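You operate a simulated robot arm through the tools that you are given. There is no shell and no other tool. Be economical: measure what you need, move in short steps, check, and stop when the job is done.

You are at the controls of a simulated robot arm. One attempt, no reset.

JOB
Take the wooden wedge and put it on the dust cover.

Only the result counts: the job must be done as asked and must still hold three seconds after the hand-in. Knocking over, shifting, dropping, spilling or breaking anything else fails it. A push-on lid holds only when it is set on centred and level and pressed home; a screw cap is set on level and turned clockwise until tight.

ROBOT AND FRAMES
A 7-joint arm with a two-finger parallel gripper, fixed in place. Base frame: the origin is at the foot of the arm, x ahead of it, y to its left, z up; the work surface is at about z = 0. Readings come in cm, degrees, newtons and seconds.
With the tool pointing down near the work surface it reaches from about 22 to 58 cm from the base axis. Its first joint turns from -66.0 to 66.0 degrees. Payload 2.5 kg.
The tool frame sits at the grasp point between the pads (the TCP): z along the fingers, y along the line on which they close. The tips reach 2.3 cm beyond it. The gripper opens to 9.4 cm. The fingers are 3.8 cm wide and 1 cm thick; the gripper's body (5.4 by 9.6 cm) begins 3.9 cm behind the TCP.
Orientation is that of the tool frame in the base frame, as a unit quaternion [x, y, z, w]. With the fingers straight down and closing along the base's y, the tool's x points along the base's -x, its y along +y and its z along -z.

CONTROLS
- The arm moves only by the tool servo_tool. Its argument "increments" is a list that holds one entry, the list of rows, each a list of 7 numbers: the shift along the tool's x, y, z in cm, then the turn, a rotation vector about the tool's x, y, z in degrees, then the gripper command, from -1 (shut) to 1 (fully open), values between in proportion. In form: [[[dx, dy, dz, wx, wy, wz, jaw], ...]]. A call has 1 to 10 rows; each row is the pose to reach, as a shift and turn from the pose commanded when the call began, along the tool's axes at that moment. Rows are played at 5 a second. More than 5 cm and 8.6 degrees between two rows, or a gripper value outside its range, and nothing of the call is played. A pose out of reach is approached as far as the arm can. The call stops where the force on the tool passes 40 N (or 10 N more than at its start, if that is more) or the arm is blocked; 0.2 s more then pass. The fingers move at their own pace (about 10.8 cm/s each) and stop on an object; they squeeze with about 31 N. The grip force told is the motor's: it shows also when the fingers shut on nothing. Time passes only in rows, and 0.2 s behind the last, so rows that repeat a pose let the fingers close. It gives the time, the measured TCP pose, the force on the tool (base axes), the opening and the grip force at its end, in the units of the frame above (readings bear some noise).
- Cameras (640 x 400 px; columns grow to the right, rows downward): "scene" is fixed at [10.42, -41.24, 53.7]; the picture's right is [0.90, -0.44, 0.00], its down [-0.30, -0.62, -0.73] and it looks along [0.32, 0.66, -0.68] (base axes); focal length 253 px, centre (320, 200). "wrist" rides on the gripper at [-3.9, 0, -4.4] in the tool frame; the picture's right is [0.00, -1.00, 0.00], its down [0.97, 0.00, -0.24] and it looks along [0.24, 0.00, 0.97] (tool axes); focal length 218 px, centre (320, 200). There is no depth. A picture from a camera that has moved, and an enlarged one, comes with that camera's place and axes in the base frame and with its lens. The place of the scene camera against the robot may be out by one fixed shift of up to 1.2 cm in any direction.
- capture(camera): a new picture of that camera. It takes no simulated time.
- close_up(camera, box): a new picture of the part [left, top, right, bottom] of that camera's present view, enlarged. It takes no simulated time.
- job_done(): hands the job in; it is judged then, once.

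Work in short steps. Places have to be worked out from the pictures, the camera data and where the tool is seen: move nearer, look again, correct. Check each grasp and each placing, and mend what went wrong. You have 90 turns and 38 pictures in all, those below and enlarged ones among them. Open the gripper and draw the arm clear of the work before you hand the job in, unless the task says otherwise; then end with one line.

The tools are called after ">>>" as name(argument=value, ...) on one line, values as JSON. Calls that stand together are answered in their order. servo_tool: Moves the arm, as the interface text tells. Its arguments: {"type":"object","properties":{"increments":{"type":"array"}},"required":["increments"]} The other tools are called the same way: capture (camera) takes a picture; close_up (camera, box) takes an enlarged picture of a part of a camera's view; job_done () hands the job in.

At the start:

```text
time: 0.0
ee_pos: [35.14, 14.27, 29.01]
ee_rot: [0.0, 1.0, 0.0, 0.0]
contact_force: [0.6, 0.0, 0.6]
grip_width: 9.4
grip_force: 0.1
```

scene: 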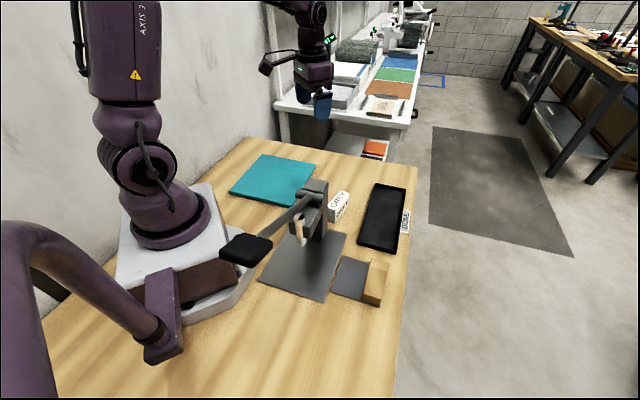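
wrist: 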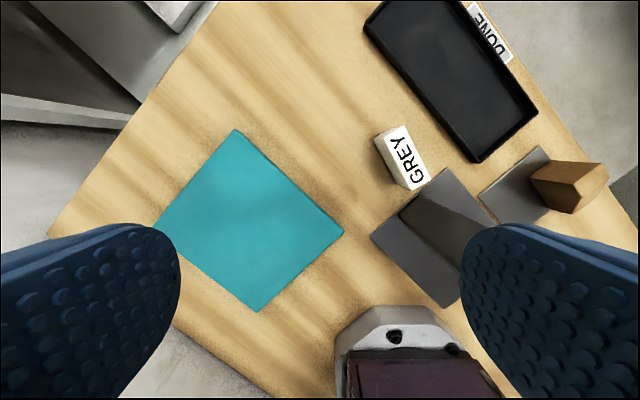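

I'll look closer at the work area to identify the objects.

>>> close_up(camera="scene", box=[210, 140, 430, 310])

>>> close_up(camera="wrist", box=[340, 80, 640, 320])

```text
2.35 times, centred on (320, 225) of scene
camera zoom: at [10.42, -41.24, 53.7], right [0.9, -0.44, 0.0], down [-0.3, -0.62, -0.73], along [0.32, 0.66, -0.68], focal length 596 px, centre (320, 141)
```

zoom: 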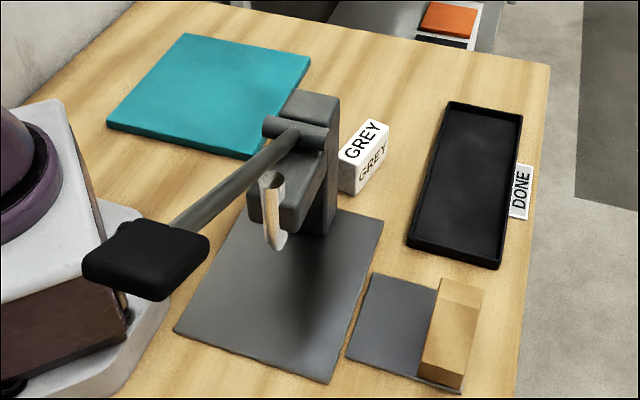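

```text
1.67 times, centred on (490, 200) of wrist
camera zoom: at [39.09, 14.32, 33.41], right [0.0, -1.0, 0.0], down [-0.97, 0.0, 0.24], along [-0.24, 0.0, -0.97], focal length 364 px, centre (37, 200)
```

zoom: 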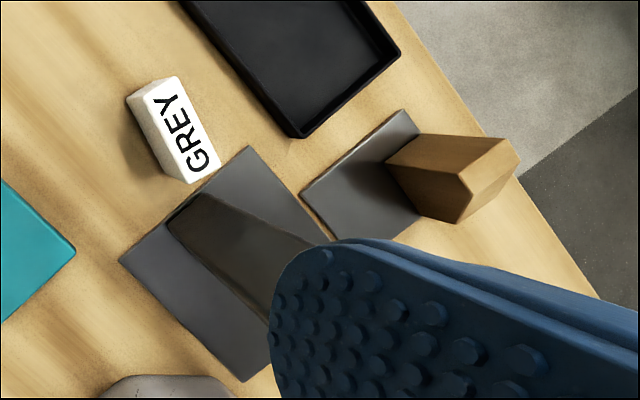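

The wooden wedge is near (32,-23), standing at the edge of a small grey plate. The teal sheet is my candidate for the dust cover. I'll move above the wedge at a safe height to look.

>>> servo_tool(increments=[[[0, -4.2, 0, 0, 0, 0, 1], [0, -8.4, 0, 0, 0, 0, 1], [0, -12.6, 0, 0, 0, 0, 1], [0, -16.8, 0, 0, 0, 0, 1], [0, -21, 0, 0, 0, 0, 1], [0, -25.2, 0, 0, 0, 0, 1], [0, -29.4, 0, 0, 0, 0, 1], [0, -33.6, 0, 0, 0, 0, 1], [0, -36, 0, 0, 0, 0, 1], [0, -36, 0, 0, 0, 0, 1]]])

>>> capture(camera="wrist")

>>> capture(camera="scene")

```text
time: 2.2
ee_pos: [35.06, -21.8, 28.96]
ee_rot: [0.001, 1.0, 0.001, 0.0]
contact_force: [-0.7, -1.0, 1.0]
grip_width: 9.43
grip_force: 0.0
```

```text
33 pictures are left
camera wrist: at [39.01, -21.87, 33.31], right [0.0, -1.0, 0.0], down [-0.97, 0.0, 0.24], along [-0.24, 0.0, -0.97], focal length 218 px, centre (320, 200)
```

wrist: 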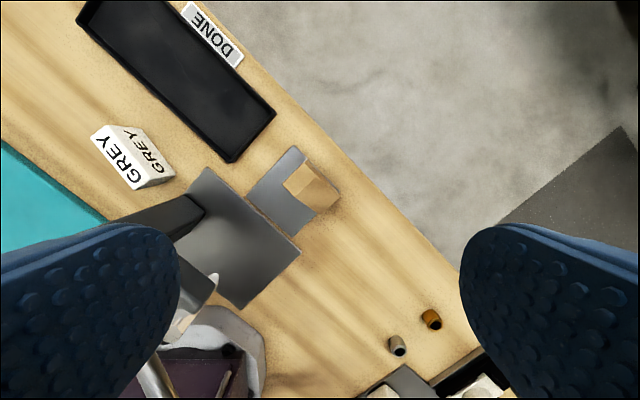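

```text
32 pictures are left
```

scene: 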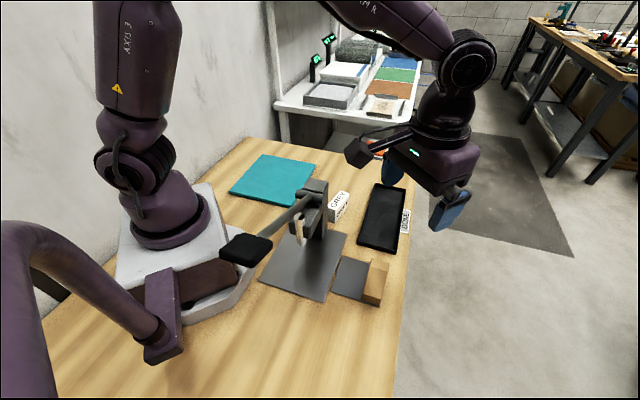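

More items appear at the bottom of the view; I'll zoom on those and on the wedge.

>>> close_up(camera="wrist", box=[240, 130, 360, 250])

>>> close_up(camera="wrist", box=[340, 290, 540, 400])

```text
3.33 times, centred on (300, 190) of wrist
camera zoom: at [39.01, -21.87, 33.31], right [0.0, -1.0, 0.0], down [-0.97, 0.0, 0.24], along [-0.24, 0.0, -0.97], focal length 728 px, centre (387, 233)
```

zoom: 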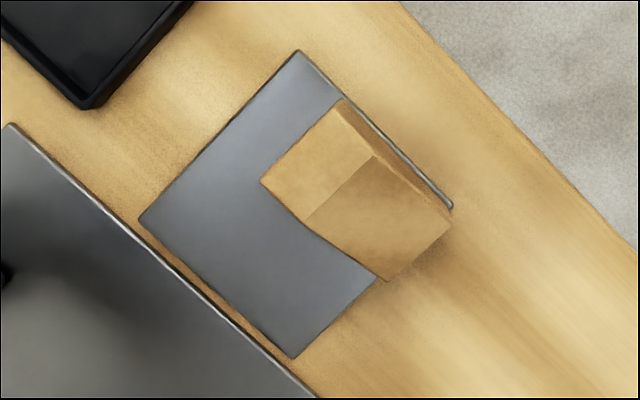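

```text
3.20 times, centred on (440, 345) of wrist
camera zoom: at [39.01, -21.87, 33.31], right [0.0, -1.0, 0.0], down [-0.97, 0.0, 0.24], along [-0.24, 0.0, -0.97], focal length 698 px, centre (-64, -264)
```

zoom: 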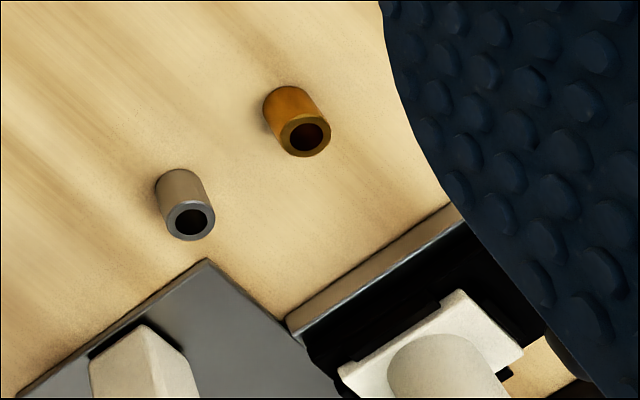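

There are further items around (15,-35). I'll shift to see that corner of the bench before deciding which object is the dust cover.

>>> servo_tool(increments=[[[3, -3, 0, 0, 0, 0, 1], [6, -6, 0, 0, 0, 0, 1], [9, -8, 0, 0, 0, 0, 1], [12, -10, 0, 0, 0, 0, 1], [12, -10, 0, 0, 0, 0, 1]]])

>>> capture(camera="wrist")

```text
time: 3.4
ee_pos: [23.28, -32.09, 28.99]
ee_rot: [0.0, 1.0, 0.0, -0.001]
contact_force: [0.0, 0.0, -1.1]
grip_width: 9.43
grip_force: 0.0
```

```text
29 pictures are left
camera wrist: at [27.28, -31.98, 33.35], right [0.0, -1.0, 0.0], down [-0.97, 0.0, 0.24], along [-0.24, 0.0, -0.97], focal length 218 px, centre (320, 200)
```

wrist: 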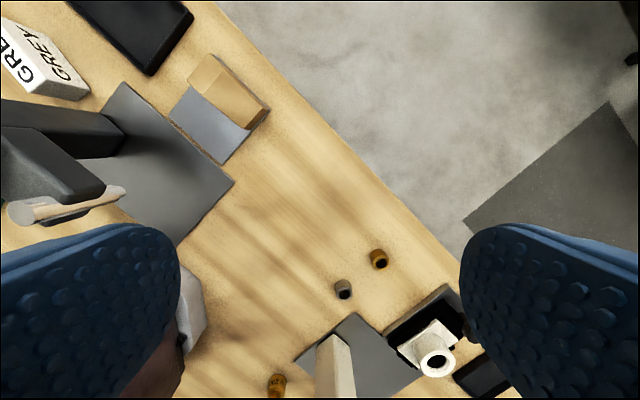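

I'll tilt the wrist to look further toward the near right corner.

>>> servo_tool(increments=[[[0, -1, 0, 0, 8, 0, 1], [0, -2, 0, 0, 16, 0, 1], [0, -3, 0, 0, 24, 0, 1], [0, -4, 0, 0, 30, 0, 1], [0, -4, 0, 0, 30, 0, 1]]])

>>> capture(camera="wrist")

```text
time: 4.6
ee_pos: [23.17, -35.81, 28.93]
ee_rot: [0.0, 0.966, 0.0, -0.26]
contact_force: [0.0, 0.8, -0.1]
grip_width: 9.39
grip_force: 0.1
```

```text
28 pictures are left
camera wrist: at [28.78, -35.79, 30.8], right [0.0, -1.0, 0.0], down [-0.72, 0.0, 0.69], along [-0.69, 0.0, -0.72], focal length 218 px, centre (320, 200)
```

wrist: 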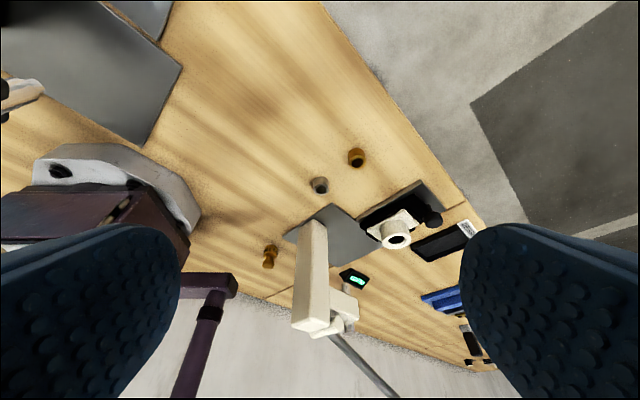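

>>> close_up(camera="wrist", box=[220, 130, 500, 380])

```text
1.60 times, centred on (360, 255) of wrist
camera zoom: at [28.78, -35.79, 30.8], right [0.0, -1.0, 0.0], down [-0.72, 0.0, 0.69], along [-0.69, 0.0, -0.72], focal length 349 px, centre (256, 112)
```

zoom: 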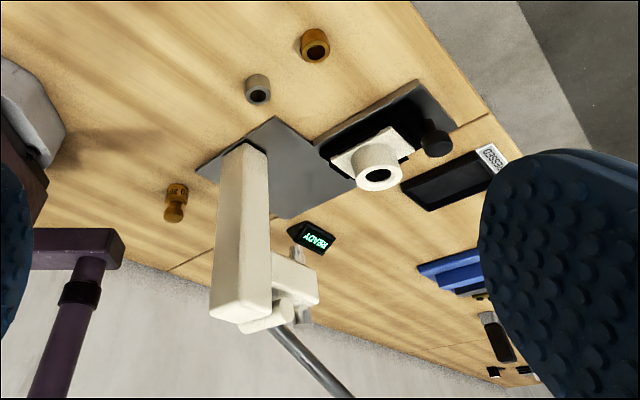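

Those are a neighbouring station's items; the teal sheet centred near (27,26) is the dust cover. From triangulating, the wedge is about 4.8 tall with sides 4.3 apart facing (0.7,-0.7), and its back lies near (35.7,-18.6). I'll untilt first.

>>> servo_tool(increments=[[[0, 0, 0, 0, -8, 0, 1], [0, 0, 0, 0, -16, 0, 1], [0, 0, 0, 0, -24, 0, 1], [0, 0, 0, 0, -30, 0, 1], [0, 0, 0, 0, -30, 0, 1]]])

```text
time: 5.8
ee_pos: [23.19, -35.64, 29.12]
ee_rot: [-0.001, 1.0, 0.0, 0.001]
contact_force: [0.3, -0.1, -0.2]
grip_width: 9.41
grip_force: 0.0
```

Now I'll go above the wedge, yawing 45° so the fingers straddle its parallel sides.

>>> servo_tool(increments=[[[-1.8, 2.6, 0, 0, 0, -7.5, 1], [-3.6, 5.2, 0, 0, 0, -15, 1], [-5.4, 7.8, 2, 0, 0, -22.5, 1], [-7.2, 10.4, 4, 0, 0, -30, 1], [-9, 13, 6, 0, 0, -37.5, 1], [-11, 15.5, 8, 0, 0, -45, 1], [-11, 15.5, 10, 0, 0, -45, 1], [-11, 15.5, 10, 0, 0, -45, 1]]])

>>> capture(camera="wrist")

>>> close_up(camera="scene", box=[280, 160, 480, 310])

```text
time: 7.6
ee_pos: [34.13, -20.31, 18.98]
ee_rot: [-0.383, 0.924, 0.0, -0.001]
contact_force: [0.3, -0.2, 0.5]
grip_width: 9.41
grip_force: 0.0
```

```text
26 pictures are left
camera wrist: at [36.93, -17.61, 23.41], right [0.71, -0.71, 0.0], down [-0.69, -0.69, 0.24], along [-0.17, -0.17, -0.97], focal length 218 px, centre (320, 200)
```

wrist: 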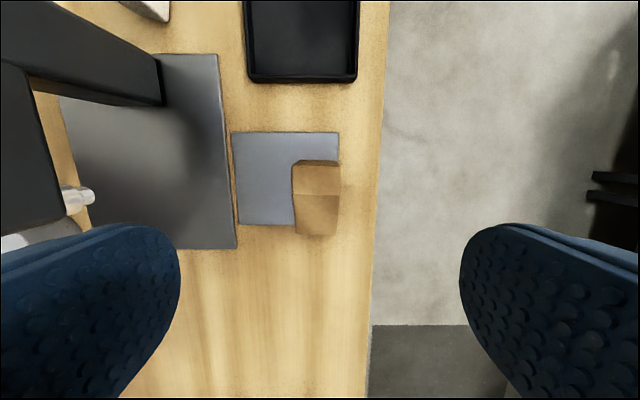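

```text
2.67 times, centred on (380, 235) of scene
camera zoom: at [10.42, -41.24, 53.7], right [0.9, -0.44, 0.0], down [-0.3, -0.62, -0.73], along [0.32, 0.66, -0.68], focal length 676 px, centre (160, 107)
```

zoom: 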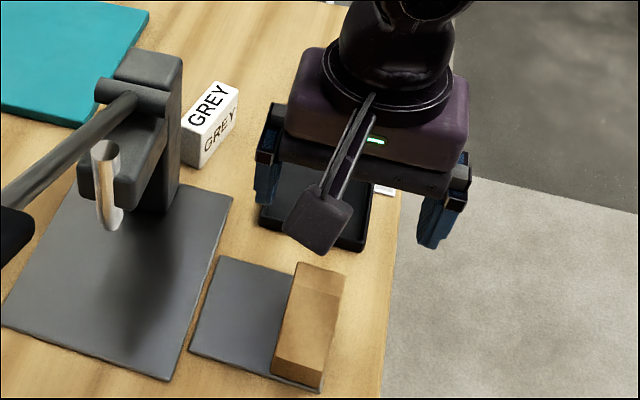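

The yaw is right and the wedge is near the centre column. I'll zoom in for a precise measurement.

>>> close_up(camera="wrist", box=[220, 120, 380, 250])

```text
3.08 times, centred on (300, 185) of wrist
camera zoom: at [36.93, -17.61, 23.41], right [0.71, -0.71, 0.0], down [-0.69, -0.69, 0.24], along [-0.17, -0.17, -0.97], focal length 672 px, centre (382, 246)
```

zoom: 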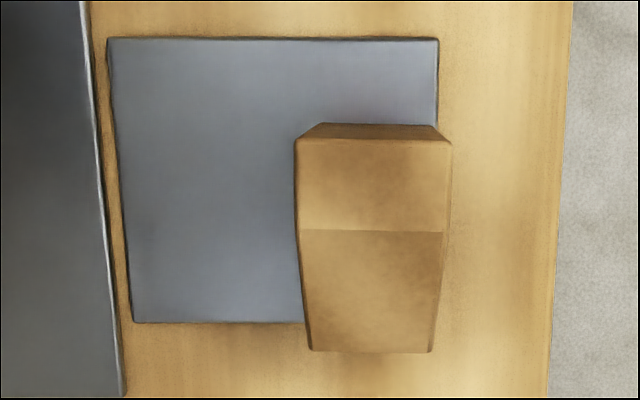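

Wedge centre is about 0.3 toward tool +y and 0.5 toward tool +x. I'll correct that and descend to about z=9, then check.

>>> servo_tool(increments=[[[0.5, 0.3, 3, 0, 0, 0, 1], [0.5, 0.3, 6, 0, 0, 0, 1], [0.5, 0.3, 9, 0, 0, 0, 1], [0.5, 0.3, 9, 0, 0, 0, 1]]])

>>> capture(camera="wrist")

```text
time: 8.6
ee_pos: [33.65, -20.38, 9.77]
ee_rot: [-0.384, 0.924, 0.0, 0.0]
contact_force: [0.1, 0.1, 1.2]
grip_width: 9.4
grip_force: 0.2
```

```text
23 pictures are left
camera wrist: at [36.43, -17.61, 14.17], right [0.71, -0.71, 0.0], down [-0.69, -0.69, 0.24], along [-0.17, -0.17, -0.97], focal length 218 px, centre (320, 200)
```

wrist: 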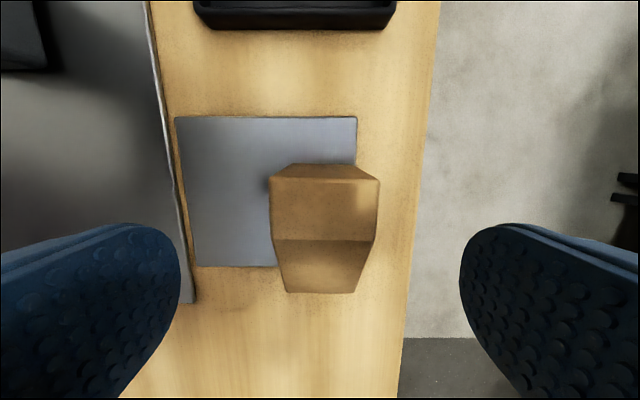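

Re-triangulating from both heights, the wedge is about 6.5 tall with a roughly 3.5 nose, 3.8 wide, and well centred. I'll descend to z≈4 so the body clears the top, with a small correction.

>>> servo_tool(increments=[[[0.3, -0.15, 2, 0, 0, 0, 1], [0.3, -0.15, 4, 0, 0, 0, 1], [0.3, -0.15, 5.8, 0, 0, 0, 1], [0.3, -0.15, 5.8, 0, 0, 0, 1]]])

>>> capture(camera="wrist")

>>> close_up(camera="scene", box=[300, 190, 460, 310])

```text
time: 9.6
ee_pos: [33.41, -20.72, 4.1]
ee_rot: [-0.383, 0.924, -0.001, 0.0]
contact_force: [0.3, 0.0, 0.0]
grip_width: 9.39
grip_force: 0.0
```

```text
22 pictures are left
camera wrist: at [36.25, -17.94, 8.44], right [0.71, -0.71, 0.0], down [-0.69, -0.69, 0.24], along [-0.17, -0.17, -0.97], focal length 218 px, centre (320, 200)
```

wrist: 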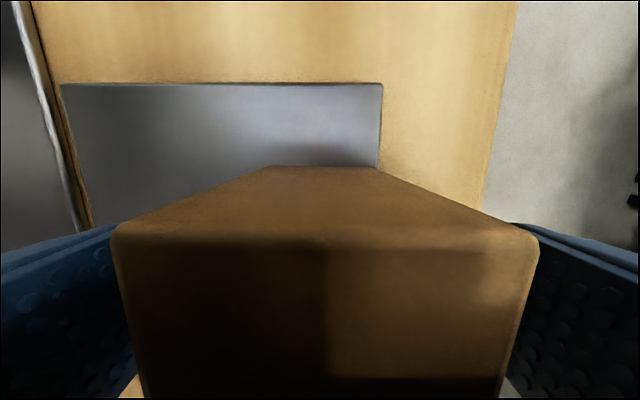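

```text
3.33 times, centred on (380, 250) of scene
camera zoom: at [10.42, -41.24, 53.7], right [0.9, -0.44, 0.0], down [-0.3, -0.62, -0.73], along [0.32, 0.66, -0.68], focal length 844 px, centre (120, 33)
```

zoom: 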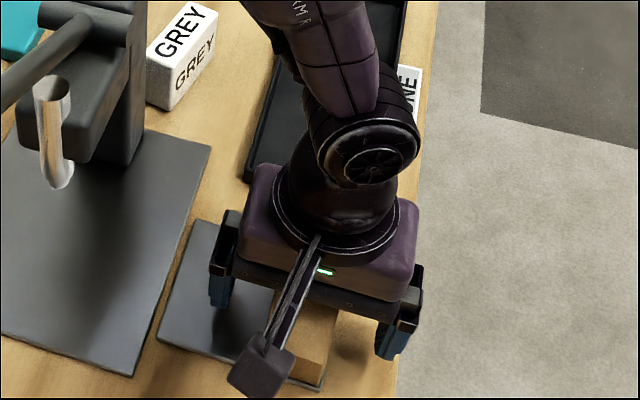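

Centred, with the wedge top about 1.5 below the gripper body. I'll close the fingers.

>>> servo_tool(increments=[[[0, 0, 0, 0, 0, 0, 0.3], [0, 0, 0, 0, 0, 0, 0.0], [0, 0, 0, 0, 0, 0, -0.4], [0, 0, 0, 0, 0, 0, -1], [0, 0, 0, 0, 0, 0, -1], [0, 0, 0, 0, 0, 0, -1]]])

```text
time: 11.0
ee_pos: [33.47, -20.85, 4.11]
ee_rot: [-0.382, 0.924, 0.0, 0.0]
contact_force: [-0.1, -0.5, -0.8]
grip_width: 3.96
grip_force: 31.1
```

Firm grip at 3.96 cm. I'll lift slowly straight up and check that the plate stays put.

>>> servo_tool(increments=[[[0, 0, -1, 0, 0, 0, -1], [0, 0, -2.5, 0, 0, 0, -1], [0, 0, -5.5, 0, 0, 0, -1], [0, 0, -9, 0, 0, 0, -1], [0, 0, -13, 0, 0, 0, -1], [0, 0, -17, 0, 0, 0, -1], [0, 0, -21, 0, 0, 0, -1], [0, 0, -24, 0, 0, 0, -1], [0, 0, -24, 0, 0, 0, -1]]])

>>> capture(camera="scene")

```text
time: 13.0
ee_pos: [33.61, -20.42, 28.1]
ee_rot: [-0.383, 0.924, 0.0, 0.0]
contact_force: [0.5, -0.2, -1.2]
grip_width: 3.94
grip_force: 30.6
```

```text
20 pictures are left
```

scene: 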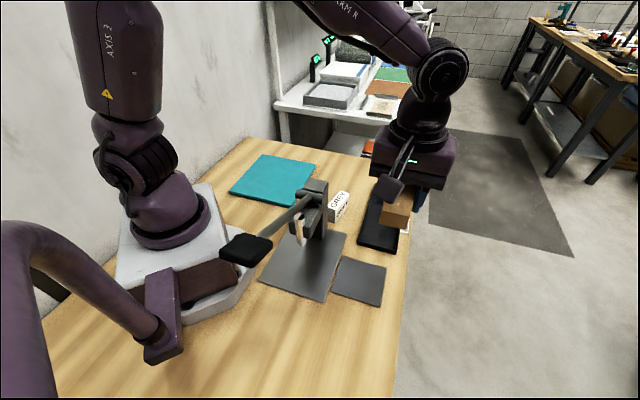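

The plate stayed in place and the wedge is held. I'll carry it high over toward the teal cover, stopping short to look.

>>> servo_tool(increments=[[[-2.5, 3.4, 0, 0, 0, 0, -1], [-5, 6.8, 0, 0, 0, 0, -1], [-7.5, 10.2, 0, 0, 0, 0, -1], [-10, 13.6, 0, 0, 0, 0, -1], [-12.5, 17, 0, 0, 0, 0, -1], [-15, 20.4, 0, 0, 0, 0, -1], [-17.5, 23.8, 0, 0, 0, 0, -1], [-20, 27.2, 0, 0, 0, 0, -1], [-22, 30, 0, 0, 0, 0, -1], [-22, 30, 0, 0, 0, 0, -1]]])

>>> capture(camera="wrist")

>>> capture(camera="scene")

```text
time: 15.2
ee_pos: [27.73, 16.08, 28.41]
ee_rot: [-0.383, 0.924, 0.0, 0.0]
contact_force: [0.9, 0.3, -1.5]
grip_width: 3.97
grip_force: 31.4
```

```text
19 pictures are left
camera wrist: at [30.48, 18.91, 32.8], right [0.71, -0.71, 0.0], down [-0.69, -0.69, 0.24], along [-0.17, -0.17, -0.97], focal length 218 px, centre (320, 200)
```

wrist: 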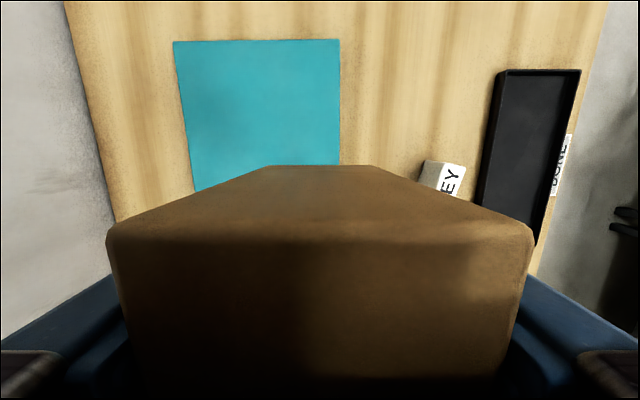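

```text
18 pictures are left
```

scene: 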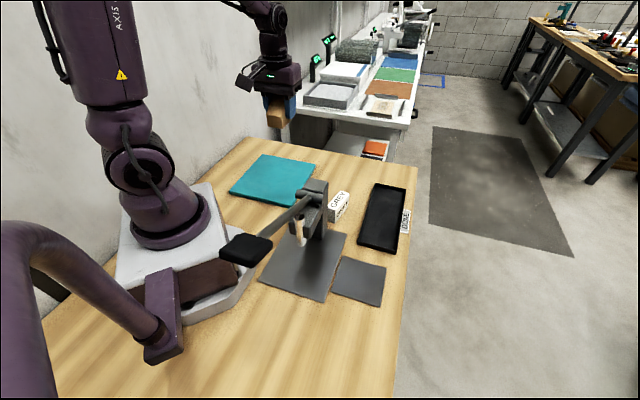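

The cover is about 21 cm square, centred near (26,26). I'll move to about (27,24.5) and descend to z≈10.

>>> servo_tool(increments=[[[-2.8, 3.1, 0, 0, 0, 0, -1], [-5.7, 6.2, 1, 0, 0, 0, -1], [-5.7, 6.2, 5, 0, 0, 0, -1], [-5.7, 6.2, 9, 0, 0, 0, -1], [-5.7, 6.2, 13, 0, 0, 0, -1], [-5.7, 6.2, 16, 0, 0, 0, -1], [-5.7, 6.2, 18, 0, 0, 0, -1], [-5.7, 6.2, 18, 0, 0, 0, -1]]])

>>> close_up(camera="scene", box=[210, 100, 370, 220])

```text
time: 17.0
ee_pos: [27.61, 24.61, 10.21]
ee_rot: [-0.383, 0.924, 0.0, 0.0]
contact_force: [0.5, -0.4, -0.9]
grip_width: 3.95
grip_force: 31.2
```

```text
3.33 times, centred on (290, 160) of scene
camera zoom: at [10.42, -41.24, 53.7], right [0.9, -0.44, 0.0], down [-0.3, -0.62, -0.73], along [0.32, 0.66, -0.68], focal length 844 px, centre (420, 333)
```

zoom: 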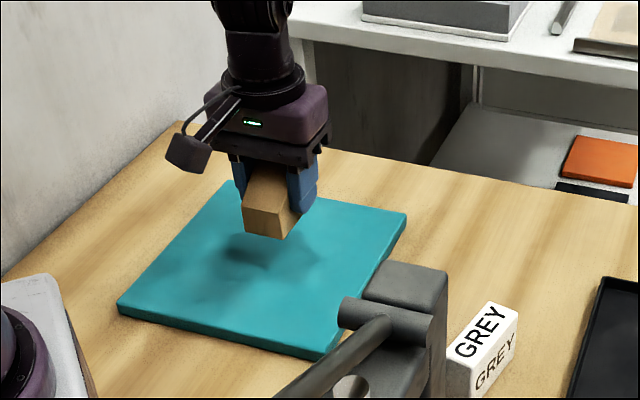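

It's over the middle of the cover. I'll descend to just above it, then in fine steps until contact.

>>> servo_tool(increments=[[[0, 0, 2, 0, 0, 0, -1], [0, 0, 3.5, 0, 0, 0, -1], [0, 0, 4.2, 0, 0, 0, -1], [0, 0, 4.5, 0, 0, 0, -1], [0, 0, 4.7, 0, 0, 0, -1], [0, 0, 4.7, 0, 0, 0, -1]]])

>>> close_up(camera="scene", box=[230, 120, 330, 195])

```text
time: 18.4
ee_pos: [27.36, 24.56, 5.5]
ee_rot: [-0.383, 0.924, 0.0, 0.0]
contact_force: [-0.1, -0.1, -0.8]
grip_width: 3.97
grip_force: 30.5
```

```text
5.33 times, centred on (280, 158) of scene
camera zoom: at [10.42, -41.24, 53.7], right [0.9, -0.44, 0.0], down [-0.3, -0.62, -0.73], along [0.32, 0.66, -0.68], focal length 1351 px, centre (533, 427)
```

zoom: 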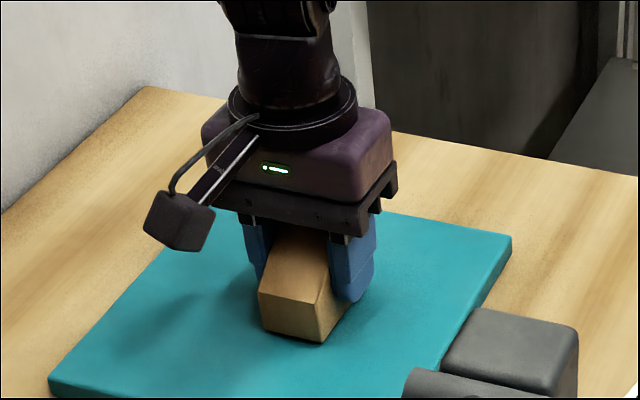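

No contact yet; I'll lower in small steps.

>>> servo_tool(increments=[[[0, 0, 0.15, 0, 0, 0, -1], [0, 0, 0.3, 0, 0, 0, -1], [0, 0, 0.4, 0, 0, 0, -1], [0, 0, 0.4, 0, 0, 0, -1]]])

```text
time: 19.4
ee_pos: [27.51, 24.53, 5.12]
ee_rot: [-0.383, 0.924, 0.0, 0.0]
contact_force: [-3.2, -3.9, 14.5]
grip_width: 3.96
grip_force: 30.9
```

Contact at about 14 N, so the wedge rests on the cover. I'll ease off slightly and open gently.

>>> servo_tool(increments=[[[0, 0, -0.1, 0, 0, 0, -1], [0, 0, -0.1, 0, 0, 0, -0.1], [0, 0, -0.1, 0, 0, 0, 0.2], [0, 0, -0.1, 0, 0, 0, 0.6], [0, 0, -0.1, 0, 0, 0, 0.6]]])

>>> close_up(camera="scene", box=[230, 120, 330, 195])

```text
time: 20.6
ee_pos: [27.32, 24.54, 5.13]
ee_rot: [-0.383, 0.924, 0.0, 0.0]
contact_force: [0.0, -0.3, 0.3]
grip_width: 7.51
grip_force: 0.0
```

```text
5.33 times, centred on (280, 158) of scene
camera zoom: at [10.42, -41.24, 53.7], right [0.9, -0.44, 0.0], down [-0.3, -0.62, -0.73], along [0.32, 0.66, -0.68], focal length 1351 px, centre (533, 427)
```

zoom: 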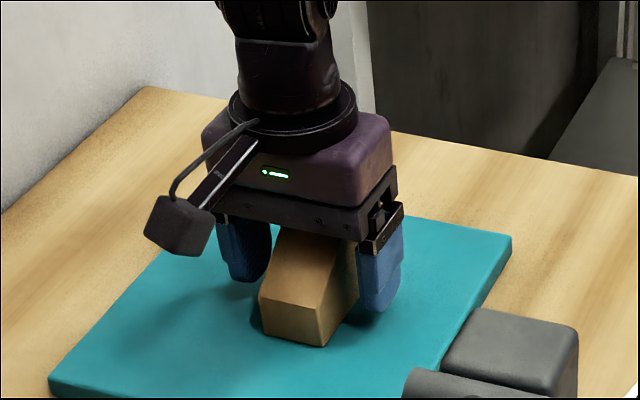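

Released cleanly. I'll retract straight up.

>>> servo_tool(increments=[[[0, 0, -2, 0, 0, 0, 0.6], [0, 0, -5, 0, 0, 0, 0.6], [0, 0, -9, 0, 0, 0, 0.8], [0, 0, -13, 0, 0, 0, 1], [0, 0, -17, 0, 0, 0, 1], [0, 0, -21, 0, 0, 0, 1], [0, 0, -23, 0, 0, 0, 1], [0, 0, -23, 0, 0, 0, 1]]])

>>> capture(camera="scene")

>>> capture(camera="wrist")

```text
time: 22.4
ee_pos: [27.58, 24.56, 28.22]
ee_rot: [-0.383, 0.924, -0.001, 0.0]
contact_force: [0.1, 0.0, 0.5]
grip_width: 9.42
grip_force: 0.0
```

```text
14 pictures are left
```

scene: 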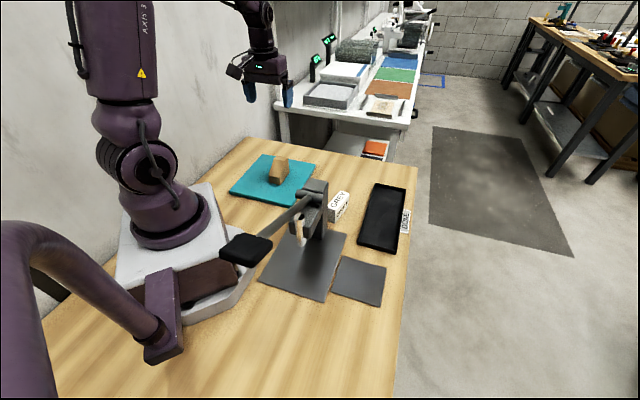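

```text
13 pictures are left
camera wrist: at [30.28, 27.19, 32.57], right [0.71, -0.71, 0.0], down [-0.69, -0.69, 0.24], along [-0.17, -0.17, -0.97], focal length 218 px, centre (320, 200)
```

wrist: 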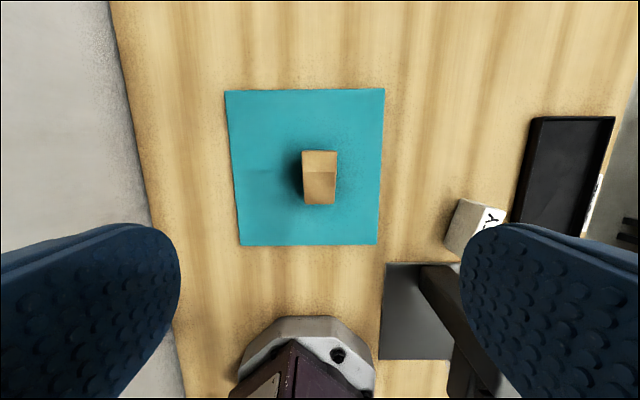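

The wedge sits near the middle of the cover, the other objects look unmoved, and the arm is clear, so I'm handing in.

>>> job_done()

```text
The job is handed in.
```

I put the wooden wedge near the middle of the teal sheet, which I took to be the dust cover because nothing on the bench was labelled as one. The gripper is open, the arm is clear, and the last pictures show nothing else moved.
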